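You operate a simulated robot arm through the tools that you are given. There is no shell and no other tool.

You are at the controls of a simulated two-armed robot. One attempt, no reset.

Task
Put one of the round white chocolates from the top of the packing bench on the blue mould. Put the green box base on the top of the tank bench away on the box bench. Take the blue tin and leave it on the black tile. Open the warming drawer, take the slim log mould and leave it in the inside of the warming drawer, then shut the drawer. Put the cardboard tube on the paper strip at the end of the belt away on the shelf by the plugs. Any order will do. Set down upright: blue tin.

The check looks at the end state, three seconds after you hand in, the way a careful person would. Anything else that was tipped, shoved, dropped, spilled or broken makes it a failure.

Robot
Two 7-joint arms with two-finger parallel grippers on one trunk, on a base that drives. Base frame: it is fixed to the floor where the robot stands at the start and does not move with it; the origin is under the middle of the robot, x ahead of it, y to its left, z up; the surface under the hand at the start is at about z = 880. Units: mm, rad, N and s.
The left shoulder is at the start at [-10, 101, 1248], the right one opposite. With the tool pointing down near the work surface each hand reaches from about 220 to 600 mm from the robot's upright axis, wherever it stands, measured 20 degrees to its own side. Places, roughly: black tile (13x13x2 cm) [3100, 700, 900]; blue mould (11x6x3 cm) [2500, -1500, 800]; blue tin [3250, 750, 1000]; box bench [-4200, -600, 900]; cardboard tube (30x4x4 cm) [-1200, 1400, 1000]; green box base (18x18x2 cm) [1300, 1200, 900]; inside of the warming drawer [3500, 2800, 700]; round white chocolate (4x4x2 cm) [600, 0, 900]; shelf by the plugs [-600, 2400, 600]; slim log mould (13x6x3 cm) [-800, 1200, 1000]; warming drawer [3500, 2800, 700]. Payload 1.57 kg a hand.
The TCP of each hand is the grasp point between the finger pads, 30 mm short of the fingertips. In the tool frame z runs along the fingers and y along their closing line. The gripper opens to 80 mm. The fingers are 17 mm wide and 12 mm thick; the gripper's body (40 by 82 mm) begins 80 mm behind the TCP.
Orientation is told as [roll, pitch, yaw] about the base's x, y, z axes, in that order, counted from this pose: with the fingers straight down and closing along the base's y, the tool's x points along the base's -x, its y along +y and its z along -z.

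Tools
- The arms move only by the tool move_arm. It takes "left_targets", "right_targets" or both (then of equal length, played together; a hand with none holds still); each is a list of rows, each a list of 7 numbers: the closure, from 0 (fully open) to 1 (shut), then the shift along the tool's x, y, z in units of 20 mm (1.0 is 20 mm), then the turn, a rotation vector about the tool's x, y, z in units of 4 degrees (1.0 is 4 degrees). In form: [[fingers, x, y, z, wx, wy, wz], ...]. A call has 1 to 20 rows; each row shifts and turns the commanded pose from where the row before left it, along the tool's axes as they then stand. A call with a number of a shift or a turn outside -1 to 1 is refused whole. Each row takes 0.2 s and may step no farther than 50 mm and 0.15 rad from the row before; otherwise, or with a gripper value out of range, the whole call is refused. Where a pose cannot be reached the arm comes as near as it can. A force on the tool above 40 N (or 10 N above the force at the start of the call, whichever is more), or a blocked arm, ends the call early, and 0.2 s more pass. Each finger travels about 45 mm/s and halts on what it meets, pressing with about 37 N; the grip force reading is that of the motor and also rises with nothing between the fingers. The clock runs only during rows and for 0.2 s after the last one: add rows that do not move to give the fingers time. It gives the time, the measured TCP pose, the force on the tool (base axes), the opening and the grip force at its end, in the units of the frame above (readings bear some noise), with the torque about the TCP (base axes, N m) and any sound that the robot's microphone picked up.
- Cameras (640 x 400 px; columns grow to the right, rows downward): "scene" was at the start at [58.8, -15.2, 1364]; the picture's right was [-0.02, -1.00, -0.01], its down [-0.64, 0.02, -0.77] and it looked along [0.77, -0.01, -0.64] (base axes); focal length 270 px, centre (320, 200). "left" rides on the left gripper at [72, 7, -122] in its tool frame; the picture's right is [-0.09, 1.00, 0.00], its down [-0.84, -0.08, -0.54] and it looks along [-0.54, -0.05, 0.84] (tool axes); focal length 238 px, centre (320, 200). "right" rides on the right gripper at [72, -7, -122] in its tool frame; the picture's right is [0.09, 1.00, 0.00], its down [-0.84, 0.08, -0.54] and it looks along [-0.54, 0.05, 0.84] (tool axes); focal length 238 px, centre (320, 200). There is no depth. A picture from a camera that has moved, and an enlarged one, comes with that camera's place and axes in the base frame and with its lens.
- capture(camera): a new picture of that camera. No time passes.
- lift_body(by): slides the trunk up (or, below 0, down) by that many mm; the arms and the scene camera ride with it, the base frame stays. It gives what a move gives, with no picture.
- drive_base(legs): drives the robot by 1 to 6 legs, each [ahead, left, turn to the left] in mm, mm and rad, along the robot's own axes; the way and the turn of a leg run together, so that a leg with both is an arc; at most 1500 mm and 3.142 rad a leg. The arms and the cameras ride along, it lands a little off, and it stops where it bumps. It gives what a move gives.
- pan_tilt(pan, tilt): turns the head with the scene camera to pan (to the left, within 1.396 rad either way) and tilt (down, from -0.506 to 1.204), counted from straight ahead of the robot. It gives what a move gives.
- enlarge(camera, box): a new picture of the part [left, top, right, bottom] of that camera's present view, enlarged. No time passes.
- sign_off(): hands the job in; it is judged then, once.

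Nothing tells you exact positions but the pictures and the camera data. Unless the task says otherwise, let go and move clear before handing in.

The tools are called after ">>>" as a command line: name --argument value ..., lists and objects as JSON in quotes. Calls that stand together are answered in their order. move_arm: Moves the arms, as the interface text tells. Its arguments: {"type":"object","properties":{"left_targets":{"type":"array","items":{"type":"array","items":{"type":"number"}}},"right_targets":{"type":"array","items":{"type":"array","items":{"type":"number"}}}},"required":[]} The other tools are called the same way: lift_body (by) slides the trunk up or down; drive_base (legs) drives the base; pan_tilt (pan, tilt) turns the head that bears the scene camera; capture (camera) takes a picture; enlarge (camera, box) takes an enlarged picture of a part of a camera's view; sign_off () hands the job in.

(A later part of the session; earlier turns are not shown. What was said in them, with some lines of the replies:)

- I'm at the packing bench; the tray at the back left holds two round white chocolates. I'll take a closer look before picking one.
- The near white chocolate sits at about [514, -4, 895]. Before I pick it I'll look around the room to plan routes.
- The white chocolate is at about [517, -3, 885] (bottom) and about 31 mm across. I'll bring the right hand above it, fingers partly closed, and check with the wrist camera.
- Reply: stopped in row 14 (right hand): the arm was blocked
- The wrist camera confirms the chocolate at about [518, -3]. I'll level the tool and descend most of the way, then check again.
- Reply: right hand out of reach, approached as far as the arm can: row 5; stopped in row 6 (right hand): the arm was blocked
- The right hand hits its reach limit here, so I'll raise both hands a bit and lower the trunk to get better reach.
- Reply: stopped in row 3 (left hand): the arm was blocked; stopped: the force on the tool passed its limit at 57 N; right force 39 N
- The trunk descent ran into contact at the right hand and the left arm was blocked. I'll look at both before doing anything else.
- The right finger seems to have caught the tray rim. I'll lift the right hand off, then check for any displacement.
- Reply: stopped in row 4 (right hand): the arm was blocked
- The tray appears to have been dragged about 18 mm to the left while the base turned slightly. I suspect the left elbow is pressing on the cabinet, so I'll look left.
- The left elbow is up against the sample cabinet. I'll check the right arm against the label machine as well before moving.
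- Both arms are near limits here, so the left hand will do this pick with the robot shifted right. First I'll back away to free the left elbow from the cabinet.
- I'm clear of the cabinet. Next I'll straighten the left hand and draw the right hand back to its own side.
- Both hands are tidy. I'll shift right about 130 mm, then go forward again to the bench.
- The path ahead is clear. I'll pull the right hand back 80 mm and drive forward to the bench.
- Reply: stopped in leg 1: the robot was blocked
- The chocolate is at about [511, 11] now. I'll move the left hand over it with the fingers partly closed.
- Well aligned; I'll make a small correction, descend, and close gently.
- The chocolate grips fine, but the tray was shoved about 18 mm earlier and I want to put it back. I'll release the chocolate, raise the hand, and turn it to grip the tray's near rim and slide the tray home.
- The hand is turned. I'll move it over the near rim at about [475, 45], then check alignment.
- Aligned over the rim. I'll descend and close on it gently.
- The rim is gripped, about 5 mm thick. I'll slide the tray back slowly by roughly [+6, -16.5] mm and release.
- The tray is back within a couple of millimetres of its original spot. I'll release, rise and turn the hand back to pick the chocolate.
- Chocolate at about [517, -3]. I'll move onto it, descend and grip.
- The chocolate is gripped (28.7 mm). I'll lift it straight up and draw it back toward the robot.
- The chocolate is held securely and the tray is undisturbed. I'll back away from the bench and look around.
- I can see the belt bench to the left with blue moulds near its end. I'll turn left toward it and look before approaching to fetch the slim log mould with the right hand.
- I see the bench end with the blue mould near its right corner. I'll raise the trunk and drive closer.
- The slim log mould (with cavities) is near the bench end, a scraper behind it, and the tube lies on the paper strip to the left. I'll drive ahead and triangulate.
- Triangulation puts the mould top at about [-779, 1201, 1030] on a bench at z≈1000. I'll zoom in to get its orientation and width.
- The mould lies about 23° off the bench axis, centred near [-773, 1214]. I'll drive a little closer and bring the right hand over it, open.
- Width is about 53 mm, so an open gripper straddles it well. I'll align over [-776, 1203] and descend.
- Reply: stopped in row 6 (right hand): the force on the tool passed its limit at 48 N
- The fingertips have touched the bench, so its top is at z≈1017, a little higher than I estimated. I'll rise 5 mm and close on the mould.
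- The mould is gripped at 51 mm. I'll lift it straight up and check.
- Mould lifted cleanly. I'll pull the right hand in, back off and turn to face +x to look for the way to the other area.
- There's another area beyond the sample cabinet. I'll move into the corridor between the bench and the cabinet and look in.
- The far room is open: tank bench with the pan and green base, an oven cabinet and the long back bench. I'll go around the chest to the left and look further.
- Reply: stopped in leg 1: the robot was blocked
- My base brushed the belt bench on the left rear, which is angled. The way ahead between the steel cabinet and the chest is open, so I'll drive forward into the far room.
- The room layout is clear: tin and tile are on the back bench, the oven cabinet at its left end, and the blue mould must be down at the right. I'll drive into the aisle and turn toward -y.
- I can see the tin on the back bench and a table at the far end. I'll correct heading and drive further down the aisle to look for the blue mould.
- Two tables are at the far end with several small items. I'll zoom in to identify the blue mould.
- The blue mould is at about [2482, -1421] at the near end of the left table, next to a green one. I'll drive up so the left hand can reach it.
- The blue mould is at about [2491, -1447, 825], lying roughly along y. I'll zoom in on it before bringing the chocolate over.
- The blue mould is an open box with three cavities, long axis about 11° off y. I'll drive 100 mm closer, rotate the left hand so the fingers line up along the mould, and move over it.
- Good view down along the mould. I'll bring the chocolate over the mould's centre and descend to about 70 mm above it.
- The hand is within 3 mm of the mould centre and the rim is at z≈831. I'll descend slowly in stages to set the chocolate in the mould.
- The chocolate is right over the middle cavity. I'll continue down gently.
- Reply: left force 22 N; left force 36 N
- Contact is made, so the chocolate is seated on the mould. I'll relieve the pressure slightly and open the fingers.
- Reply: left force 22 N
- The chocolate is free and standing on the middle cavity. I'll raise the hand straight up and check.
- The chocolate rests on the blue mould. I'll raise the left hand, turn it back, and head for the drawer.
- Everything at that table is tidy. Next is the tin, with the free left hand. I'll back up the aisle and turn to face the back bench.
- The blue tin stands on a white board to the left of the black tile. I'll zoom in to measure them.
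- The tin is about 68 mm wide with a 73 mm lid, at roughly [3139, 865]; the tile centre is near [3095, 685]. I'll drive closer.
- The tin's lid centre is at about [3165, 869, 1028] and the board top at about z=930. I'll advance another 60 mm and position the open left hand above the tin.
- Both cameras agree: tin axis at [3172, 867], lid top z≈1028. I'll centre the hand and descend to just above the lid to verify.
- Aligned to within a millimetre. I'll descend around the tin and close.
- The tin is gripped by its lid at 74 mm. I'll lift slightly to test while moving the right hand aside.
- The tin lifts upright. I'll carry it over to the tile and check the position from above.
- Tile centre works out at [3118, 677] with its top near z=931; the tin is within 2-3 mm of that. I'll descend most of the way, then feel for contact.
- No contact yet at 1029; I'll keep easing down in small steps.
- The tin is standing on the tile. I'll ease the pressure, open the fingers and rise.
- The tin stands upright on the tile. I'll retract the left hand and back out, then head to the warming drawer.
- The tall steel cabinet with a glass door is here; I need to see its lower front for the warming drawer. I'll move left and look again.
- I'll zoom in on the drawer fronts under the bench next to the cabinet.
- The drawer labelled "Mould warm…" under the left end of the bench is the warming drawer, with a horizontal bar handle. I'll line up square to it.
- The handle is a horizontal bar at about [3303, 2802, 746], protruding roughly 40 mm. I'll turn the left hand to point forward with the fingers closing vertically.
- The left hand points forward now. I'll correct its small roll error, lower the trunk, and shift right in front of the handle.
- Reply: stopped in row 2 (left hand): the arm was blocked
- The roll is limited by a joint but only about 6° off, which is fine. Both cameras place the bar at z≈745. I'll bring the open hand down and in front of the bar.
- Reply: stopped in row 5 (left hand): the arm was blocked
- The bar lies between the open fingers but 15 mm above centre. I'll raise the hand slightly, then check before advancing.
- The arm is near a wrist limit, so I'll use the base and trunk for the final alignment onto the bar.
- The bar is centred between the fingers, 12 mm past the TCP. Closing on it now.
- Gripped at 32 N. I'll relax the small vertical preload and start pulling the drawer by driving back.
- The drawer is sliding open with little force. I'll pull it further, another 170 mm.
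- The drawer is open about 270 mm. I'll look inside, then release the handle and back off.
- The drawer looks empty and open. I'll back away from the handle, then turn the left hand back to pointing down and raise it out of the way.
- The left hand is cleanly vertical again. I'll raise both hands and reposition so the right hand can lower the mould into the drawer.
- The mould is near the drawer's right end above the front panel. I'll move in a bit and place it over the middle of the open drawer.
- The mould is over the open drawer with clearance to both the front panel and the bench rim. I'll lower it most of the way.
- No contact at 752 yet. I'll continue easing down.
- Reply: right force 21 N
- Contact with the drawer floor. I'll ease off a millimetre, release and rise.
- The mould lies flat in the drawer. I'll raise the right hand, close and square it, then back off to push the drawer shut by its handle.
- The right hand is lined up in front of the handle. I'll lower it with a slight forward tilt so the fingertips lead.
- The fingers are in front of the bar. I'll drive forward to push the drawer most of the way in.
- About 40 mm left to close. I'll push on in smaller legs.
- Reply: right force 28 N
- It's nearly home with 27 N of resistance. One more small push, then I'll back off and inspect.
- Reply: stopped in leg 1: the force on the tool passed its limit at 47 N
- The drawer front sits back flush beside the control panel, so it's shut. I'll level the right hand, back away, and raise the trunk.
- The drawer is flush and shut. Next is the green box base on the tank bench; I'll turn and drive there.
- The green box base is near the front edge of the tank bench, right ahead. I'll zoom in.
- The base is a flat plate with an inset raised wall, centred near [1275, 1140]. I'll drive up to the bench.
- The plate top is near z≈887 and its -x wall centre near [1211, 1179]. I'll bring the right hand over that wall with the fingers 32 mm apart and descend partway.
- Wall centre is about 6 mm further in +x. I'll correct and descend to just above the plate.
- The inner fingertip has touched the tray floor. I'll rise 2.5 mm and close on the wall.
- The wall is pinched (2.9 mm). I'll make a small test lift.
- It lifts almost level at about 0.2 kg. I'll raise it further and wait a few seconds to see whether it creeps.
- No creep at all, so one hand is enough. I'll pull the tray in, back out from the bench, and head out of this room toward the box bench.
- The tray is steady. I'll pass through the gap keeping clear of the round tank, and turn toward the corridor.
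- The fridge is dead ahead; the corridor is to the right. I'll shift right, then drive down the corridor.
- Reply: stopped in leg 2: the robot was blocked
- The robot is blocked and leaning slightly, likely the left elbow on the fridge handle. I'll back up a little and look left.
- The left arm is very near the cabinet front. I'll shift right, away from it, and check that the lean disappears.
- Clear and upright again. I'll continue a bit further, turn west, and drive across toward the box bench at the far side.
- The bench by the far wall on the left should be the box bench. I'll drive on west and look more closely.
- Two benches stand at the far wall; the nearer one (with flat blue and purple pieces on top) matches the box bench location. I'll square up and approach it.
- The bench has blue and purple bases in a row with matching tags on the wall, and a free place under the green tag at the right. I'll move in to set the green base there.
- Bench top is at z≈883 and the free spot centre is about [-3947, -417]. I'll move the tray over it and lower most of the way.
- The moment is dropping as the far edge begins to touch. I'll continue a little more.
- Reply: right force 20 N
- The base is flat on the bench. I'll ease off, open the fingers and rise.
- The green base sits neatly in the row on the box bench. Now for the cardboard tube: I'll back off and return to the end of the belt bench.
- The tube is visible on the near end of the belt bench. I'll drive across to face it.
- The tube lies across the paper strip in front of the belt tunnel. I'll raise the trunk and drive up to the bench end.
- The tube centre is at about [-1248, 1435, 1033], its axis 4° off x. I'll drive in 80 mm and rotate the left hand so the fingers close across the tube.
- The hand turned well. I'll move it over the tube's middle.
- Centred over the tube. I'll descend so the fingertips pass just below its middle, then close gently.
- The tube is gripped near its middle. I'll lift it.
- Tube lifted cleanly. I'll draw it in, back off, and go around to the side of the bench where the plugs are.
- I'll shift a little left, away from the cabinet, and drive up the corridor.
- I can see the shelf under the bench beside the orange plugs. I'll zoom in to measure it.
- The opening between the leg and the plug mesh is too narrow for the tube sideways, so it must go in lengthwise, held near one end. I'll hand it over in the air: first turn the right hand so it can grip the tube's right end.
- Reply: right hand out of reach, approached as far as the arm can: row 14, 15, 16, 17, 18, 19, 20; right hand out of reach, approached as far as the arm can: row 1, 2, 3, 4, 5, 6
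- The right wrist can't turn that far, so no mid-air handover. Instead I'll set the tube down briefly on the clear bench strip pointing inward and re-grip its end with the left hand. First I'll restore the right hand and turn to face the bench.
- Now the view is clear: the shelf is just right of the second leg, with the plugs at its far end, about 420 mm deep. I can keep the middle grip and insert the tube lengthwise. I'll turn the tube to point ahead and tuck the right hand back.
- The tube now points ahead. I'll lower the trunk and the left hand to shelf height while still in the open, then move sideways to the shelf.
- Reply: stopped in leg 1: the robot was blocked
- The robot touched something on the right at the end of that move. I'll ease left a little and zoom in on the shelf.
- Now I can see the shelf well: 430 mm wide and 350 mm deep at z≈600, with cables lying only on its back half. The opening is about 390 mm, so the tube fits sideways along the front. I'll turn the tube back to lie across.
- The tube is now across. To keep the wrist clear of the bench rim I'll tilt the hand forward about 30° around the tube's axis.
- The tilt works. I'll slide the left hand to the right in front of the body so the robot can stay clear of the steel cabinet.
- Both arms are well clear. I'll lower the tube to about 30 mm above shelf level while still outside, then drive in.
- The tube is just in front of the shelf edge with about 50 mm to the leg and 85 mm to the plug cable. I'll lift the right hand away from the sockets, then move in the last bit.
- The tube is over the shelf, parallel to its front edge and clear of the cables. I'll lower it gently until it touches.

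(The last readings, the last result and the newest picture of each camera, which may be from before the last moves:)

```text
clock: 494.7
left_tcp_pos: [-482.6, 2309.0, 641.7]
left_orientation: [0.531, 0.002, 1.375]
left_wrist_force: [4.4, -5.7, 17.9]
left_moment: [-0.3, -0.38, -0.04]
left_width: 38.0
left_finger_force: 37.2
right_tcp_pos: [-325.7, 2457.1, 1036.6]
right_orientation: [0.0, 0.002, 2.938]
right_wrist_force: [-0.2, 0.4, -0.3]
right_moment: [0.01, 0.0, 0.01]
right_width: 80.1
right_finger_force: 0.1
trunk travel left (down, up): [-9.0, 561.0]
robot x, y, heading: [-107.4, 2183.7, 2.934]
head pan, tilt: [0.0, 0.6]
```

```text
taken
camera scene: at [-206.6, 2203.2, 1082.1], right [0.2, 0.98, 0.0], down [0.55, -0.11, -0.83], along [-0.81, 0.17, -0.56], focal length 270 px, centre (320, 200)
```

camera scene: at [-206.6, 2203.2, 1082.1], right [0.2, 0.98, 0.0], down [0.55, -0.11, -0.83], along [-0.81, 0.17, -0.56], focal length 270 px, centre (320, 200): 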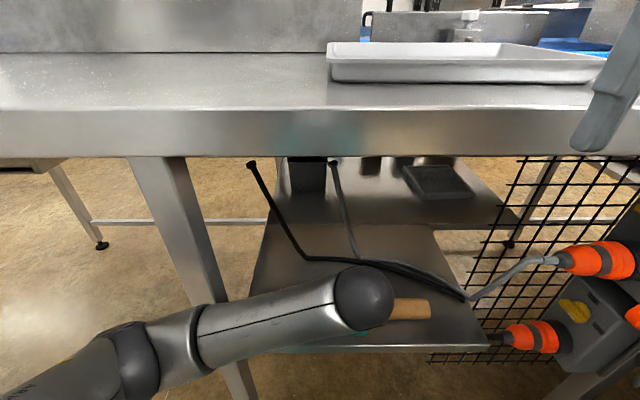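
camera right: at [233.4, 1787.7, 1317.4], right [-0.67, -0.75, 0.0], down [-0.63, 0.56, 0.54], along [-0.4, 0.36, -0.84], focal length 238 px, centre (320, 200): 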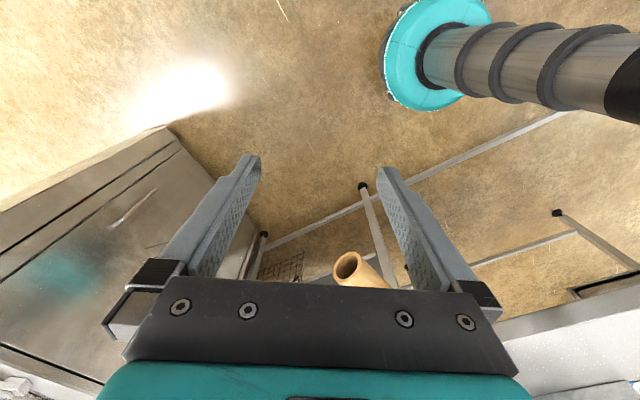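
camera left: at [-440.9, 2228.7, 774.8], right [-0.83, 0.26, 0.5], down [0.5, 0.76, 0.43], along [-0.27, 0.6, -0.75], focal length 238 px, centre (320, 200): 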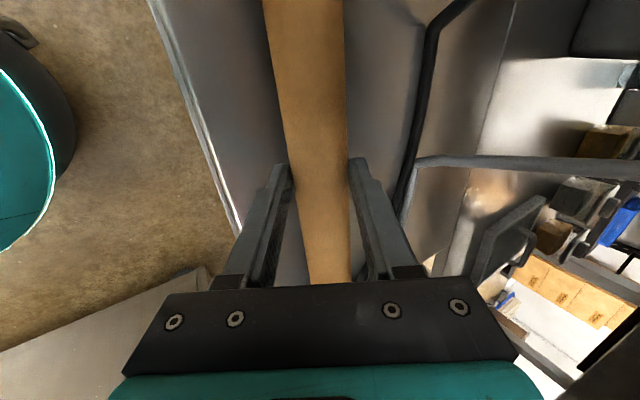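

Contact with the shelf at z≈600. I'll open just enough to free the tube while easing back along the fingers, then withdraw.

>>> move_arm --left_targets '[[0.52, 0, 0, -0.05, 0, 0, 0], [0.48, 0, 0, -0.05, 0, 0, 0], [0.44, 0, 0, -0.05, 0, 0, 0], [0.4, 0, 0, -0.05, 0, 0, 0], [0.4, 0, 0, 0, 0, 0, 0], [0.4, 0, 0, 0, 0, 0, 0]]'

>>> capture --camera "left"

>>> capture --camera "scene"

```text
clock: 496.1
left_tcp_pos: [-481.1, 2308.5, 643.1]
left_orientation: [0.526, 0.003, 1.374]
left_wrist_force: [-3.8, 0.5, 4.8]
left_moment: [0.02, 0.1, 0.04]
left_width: 42.4
left_finger_force: 0.1
right_tcp_pos: [-326.3, 2459.4, 1036.1]
right_orientation: [0.0, 0.002, 2.94]
right_wrist_force: [-1.0, -0.2, 0.2]
right_moment: [0.01, 0.01, 0.03]
right_width: 80.3
right_finger_force: 0.1
trunk travel left (down, up): [-9.0, 561.0]
robot x, y, heading: [-108.5, 2180.9, 2.936]
head pan, tilt: [0.0, 0.6]
```

```text
taken
camera left: at [-439.2, 2227.9, 750.8], right [-0.83, 0.26, 0.5], down [0.49, 0.76, 0.43], along [-0.27, 0.6, -0.75], focal length 238 px, centre (320, 200)
```

left: 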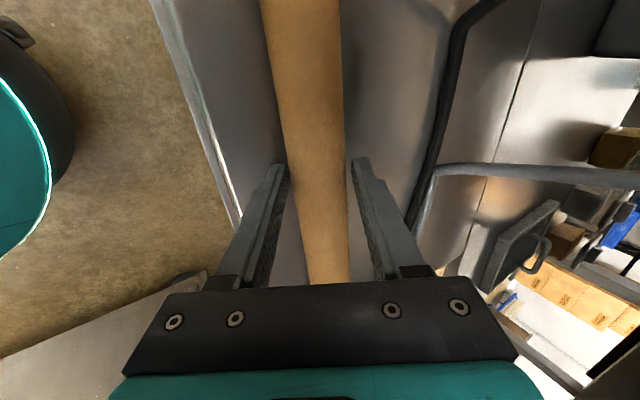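

```text
taken
camera scene: at [-207.7, 2203.8, 1081.8], right [0.2, 0.98, 0.0], down [0.55, -0.12, -0.83], along [-0.81, 0.17, -0.56], focal length 270 px, centre (320, 200)
```

scene: 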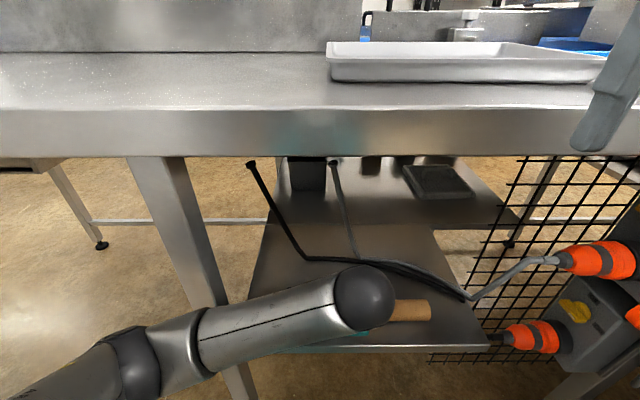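

The tube is resting on the shelf between slightly open fingers. I'll withdraw straight back along the finger direction.

>>> move_arm --left_targets '[[0.44, 0, 0, -0.1, 0, 0, 0], [0.42, 0, 0, -0.2, 0, 0, 0], [0.4, 0, 0, -0.4, 0, 0, 0], [0.4, 0, 0, -0.6, 0, 0, 0], [0.4, 0, 0, -0.8, 0, 0, 0], [0.4, 0, 0, -1, 0, 0, 0], [0.4, 0, 0, -1, 0, 0, 0], [0.4, 0, 0, 0, 0, 0, 0]]'

>>> capture --camera "left"

>>> capture --camera "scene"

```text
clock: 497.9
left_tcp_pos: [-439.9, 2300.5, 711.2]
left_orientation: [0.528, 0.005, 1.377]
left_wrist_force: [0.2, 0.0, -0.4]
left_moment: [0.02, 0.03, -0.01]
left_width: 47.9
left_finger_force: 0.0
right_tcp_pos: [-326.7, 2458.6, 1035.8]
right_orientation: [0.0, 0.001, 2.94]
right_wrist_force: [-0.2, 0.2, 0.1]
right_moment: [-0.02, 0.0, 0.02]
right_width: 80.2
right_finger_force: 0.0
trunk travel left (down, up): [-9.0, 561.0]
robot x, y, heading: [-105.3, 2184.3, 2.938]
head pan, tilt: [0.0, 0.6]
```

```text
taken
camera left: at [-398.0, 2220.5, 821.4], right [-0.83, 0.26, 0.5], down [0.49, 0.76, 0.43], along [-0.27, 0.6, -0.75], focal length 238 px, centre (320, 200)
```

left: 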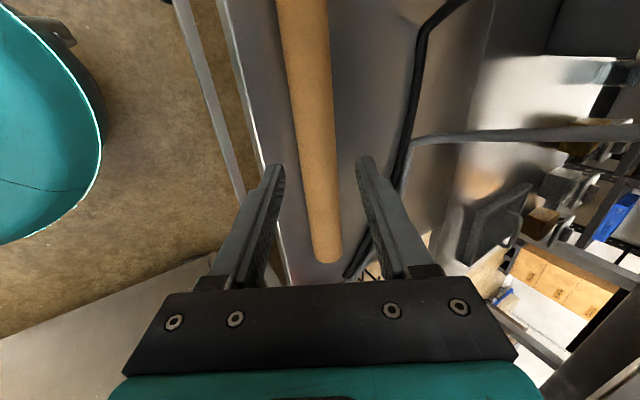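

```text
taken
camera scene: at [-207.7, 2203.9, 1081.8], right [0.2, 0.98, 0.0], down [0.55, -0.12, -0.83], along [-0.81, 0.17, -0.56], focal length 270 px, centre (320, 200)
```

scene: 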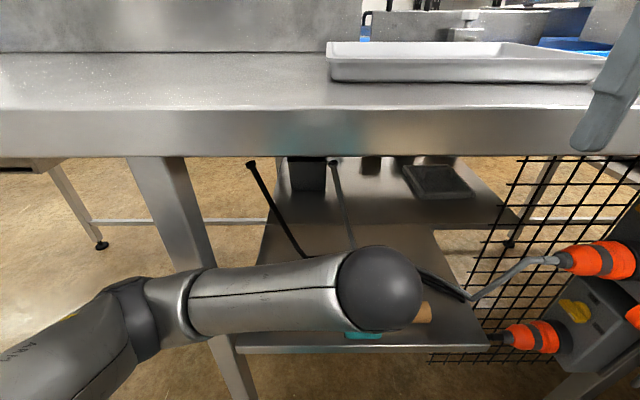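

The tube lies still on the shelf. I'll back the robot out and check.

>>> move_arm --left_targets '[[0.4, 0, 0, -1, 0, 0, 0], [0.4, 0, 0, -1, 0, 0, 0], [0.4, 0, 0, 0, 0, 0, 0]]'

>>> drive_base --legs '[[-300, 20, 0]]'

>>> capture --camera "scene"

>>> enlarge --camera "scene" --box '[200, 80, 500, 290]'

```text
clock: 498.7
left_tcp_pos: [-416.2, 2292.5, 745.3]
left_orientation: [0.522, 0.003, 1.38]
left_wrist_force: [0.1, 0.5, 0.2]
left_moment: [-0.02, -0.01, -0.01]
left_width: 47.9
left_finger_force: 0.0
right_tcp_pos: [-321.4, 2454.5, 1037.1]
right_orientation: [-0.003, -0.003, 2.94]
right_wrist_force: [0.3, 0.4, -0.1]
right_moment: [0.02, 0.04, -0.03]
right_width: 80.0
right_finger_force: 0.0
trunk travel left (down, up): [-9.0, 561.0]
robot x, y, heading: [-105.5, 2184.2, 2.939]
head pan, tilt: [0.0, 0.6]
```

```text
clock: 500.8
left_tcp_pos: [-129.1, 2217.5, 746.9]
left_orientation: [0.526, 0.003, 1.374]
left_wrist_force: [0.0, -0.5, 0.4]
left_moment: [0.03, 0.02, 0.01]
left_width: 48.2
left_finger_force: 0.1
right_tcp_pos: [-34.1, 2377.5, 1035.1]
right_orientation: [0.0, 0.001, 2.935]
right_wrist_force: [0.9, -0.2, 0.0]
right_moment: [-0.02, -0.03, -0.02]
right_width: 79.8
right_finger_force: 0.1
trunk travel left (down, up): [-9.0, 561.0]
robot x, y, heading: [187.0, 2101.4, 2.935]
head pan, tilt: [0.0, 0.6]
```

```text
taken
camera scene: at [83.9, 2122.6, 1081.8], right [0.21, 0.98, 0.0], down [0.55, -0.12, -0.83], along [-0.81, 0.17, -0.56], focal length 270 px, centre (320, 200)
```

scene: 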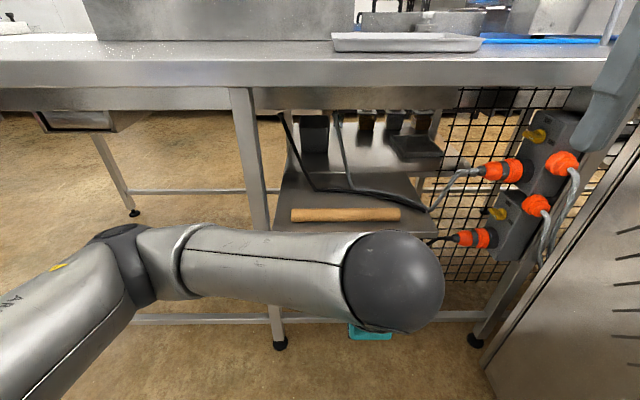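

```text
1.90 times, centred on (350, 185) of scene
camera zoom: at [83.9, 2122.6, 1081.8], right [0.21, 0.98, 0.0], down [0.55, -0.12, -0.83], along [-0.81, 0.17, -0.56], focal length 514 px, centre (263, 229)
```

zoom: 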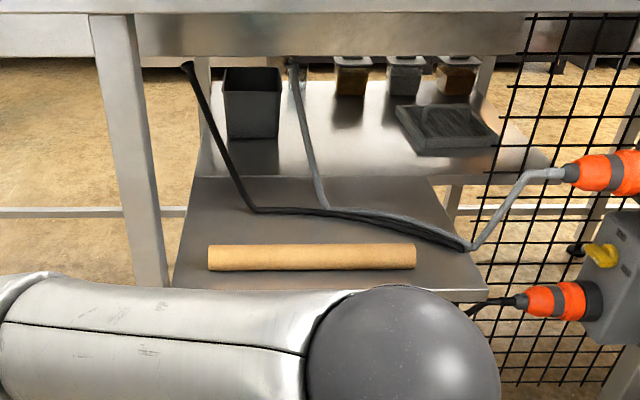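

The tube rests neatly on the shelf beside the plugs. Before handing in I'll glance back at the sample cabinet that my elbow brushed earlier.

>>> pan_tilt --pan 1.39 --tilt 0.15

>>> capture --camera "scene"

```text
clock: 502.3
left_tcp_pos: [-129.3, 2217.8, 746.8]
left_orientation: [0.526, 0.005, 1.374]
left_wrist_force: [-0.2, 0.0, 0.2]
left_moment: [0.02, 0.02, -0.01]
left_width: 48.1
left_finger_force: 0.1
right_tcp_pos: [-34.5, 2379.2, 1036.3]
right_orientation: [-0.002, 0.001, 2.934]
right_wrist_force: [-0.4, -0.1, 0.3]
right_moment: [-0.02, 0.02, -0.05]
right_width: 79.6
right_finger_force: 0.1
trunk travel left (down, up): [-9.0, 561.0]
robot x, y, heading: [178.9, 2100.6, 2.93]
head pan, tilt: [1.389, 0.15]
```

```text
taken
camera scene: at [135.0, 2018.6, 1123.2], right [-0.92, 0.38, 0.0], down [0.06, 0.14, -0.99], along [-0.38, -0.91, -0.15], focal length 270 px, centre (320, 200)
```

scene: 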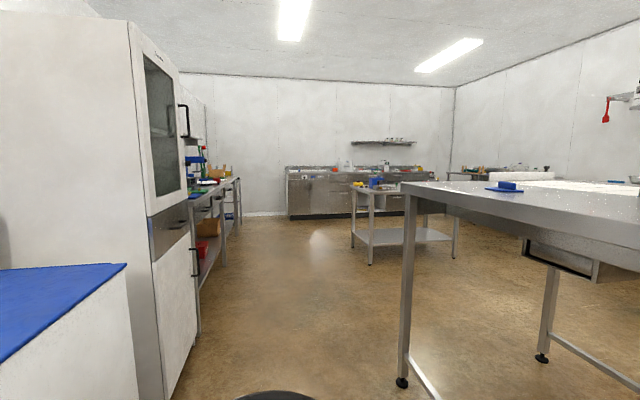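

All five jobs are done:
- **Chocolate:** on the blue mould.
- **Blue tin:** upright on the black tile.
- **Slim log mould:** inside the warming drawer, which is shut.
- **Green base:** on the box bench.
- **Tube:** on the shelf by the plugs.

One item was disturbed: early on, a finger shoved the "Nut free" tray on the packing bench about 18 mm. I slid it back to within 2–3 mm of where it was. The sample cabinet my elbow brushed looks undisturbed, and both hands are empty and clear. Handing in now.

>>> sign_off

```text
The job is handed in.
```

I've handed the job in, with all five tasks finished by what the cameras showed; the check's result hasn't come back yet.

- **Chocolate:** one round white chocolate sits on the middle cavity of the blue mould.
- **Green box base:** it lies flat on the box bench, in the row with the blue and purple ones.
- **Blue tin:** it stands upright near the centre of the black tile.
- **Slim log mould:** it lies flat inside the warming drawer, and the drawer is pushed shut and flush.
- **Cardboard tube:** it lies along the front of the shelf by the plugs, clear of the cables.

These knocks along the way could count against the job:

- **Shoved tray:** early on, a finger caught the rim of the "Nut free" chocolate tray and pushed it about 18 mm. I gripped the rim and slid it back to within 2–3 mm of where it had been. The other chocolates stayed in place.
- **Brushed furniture:** my left elbow appears to have pressed on the sample cabinet twice, and the cabinet looked shut and in place when I glanced back. My base also touched the belt bench once. Another move near the steel cabinet by the plugs was blocked at its end, probably by my right arm. I saw no sign that either had moved.
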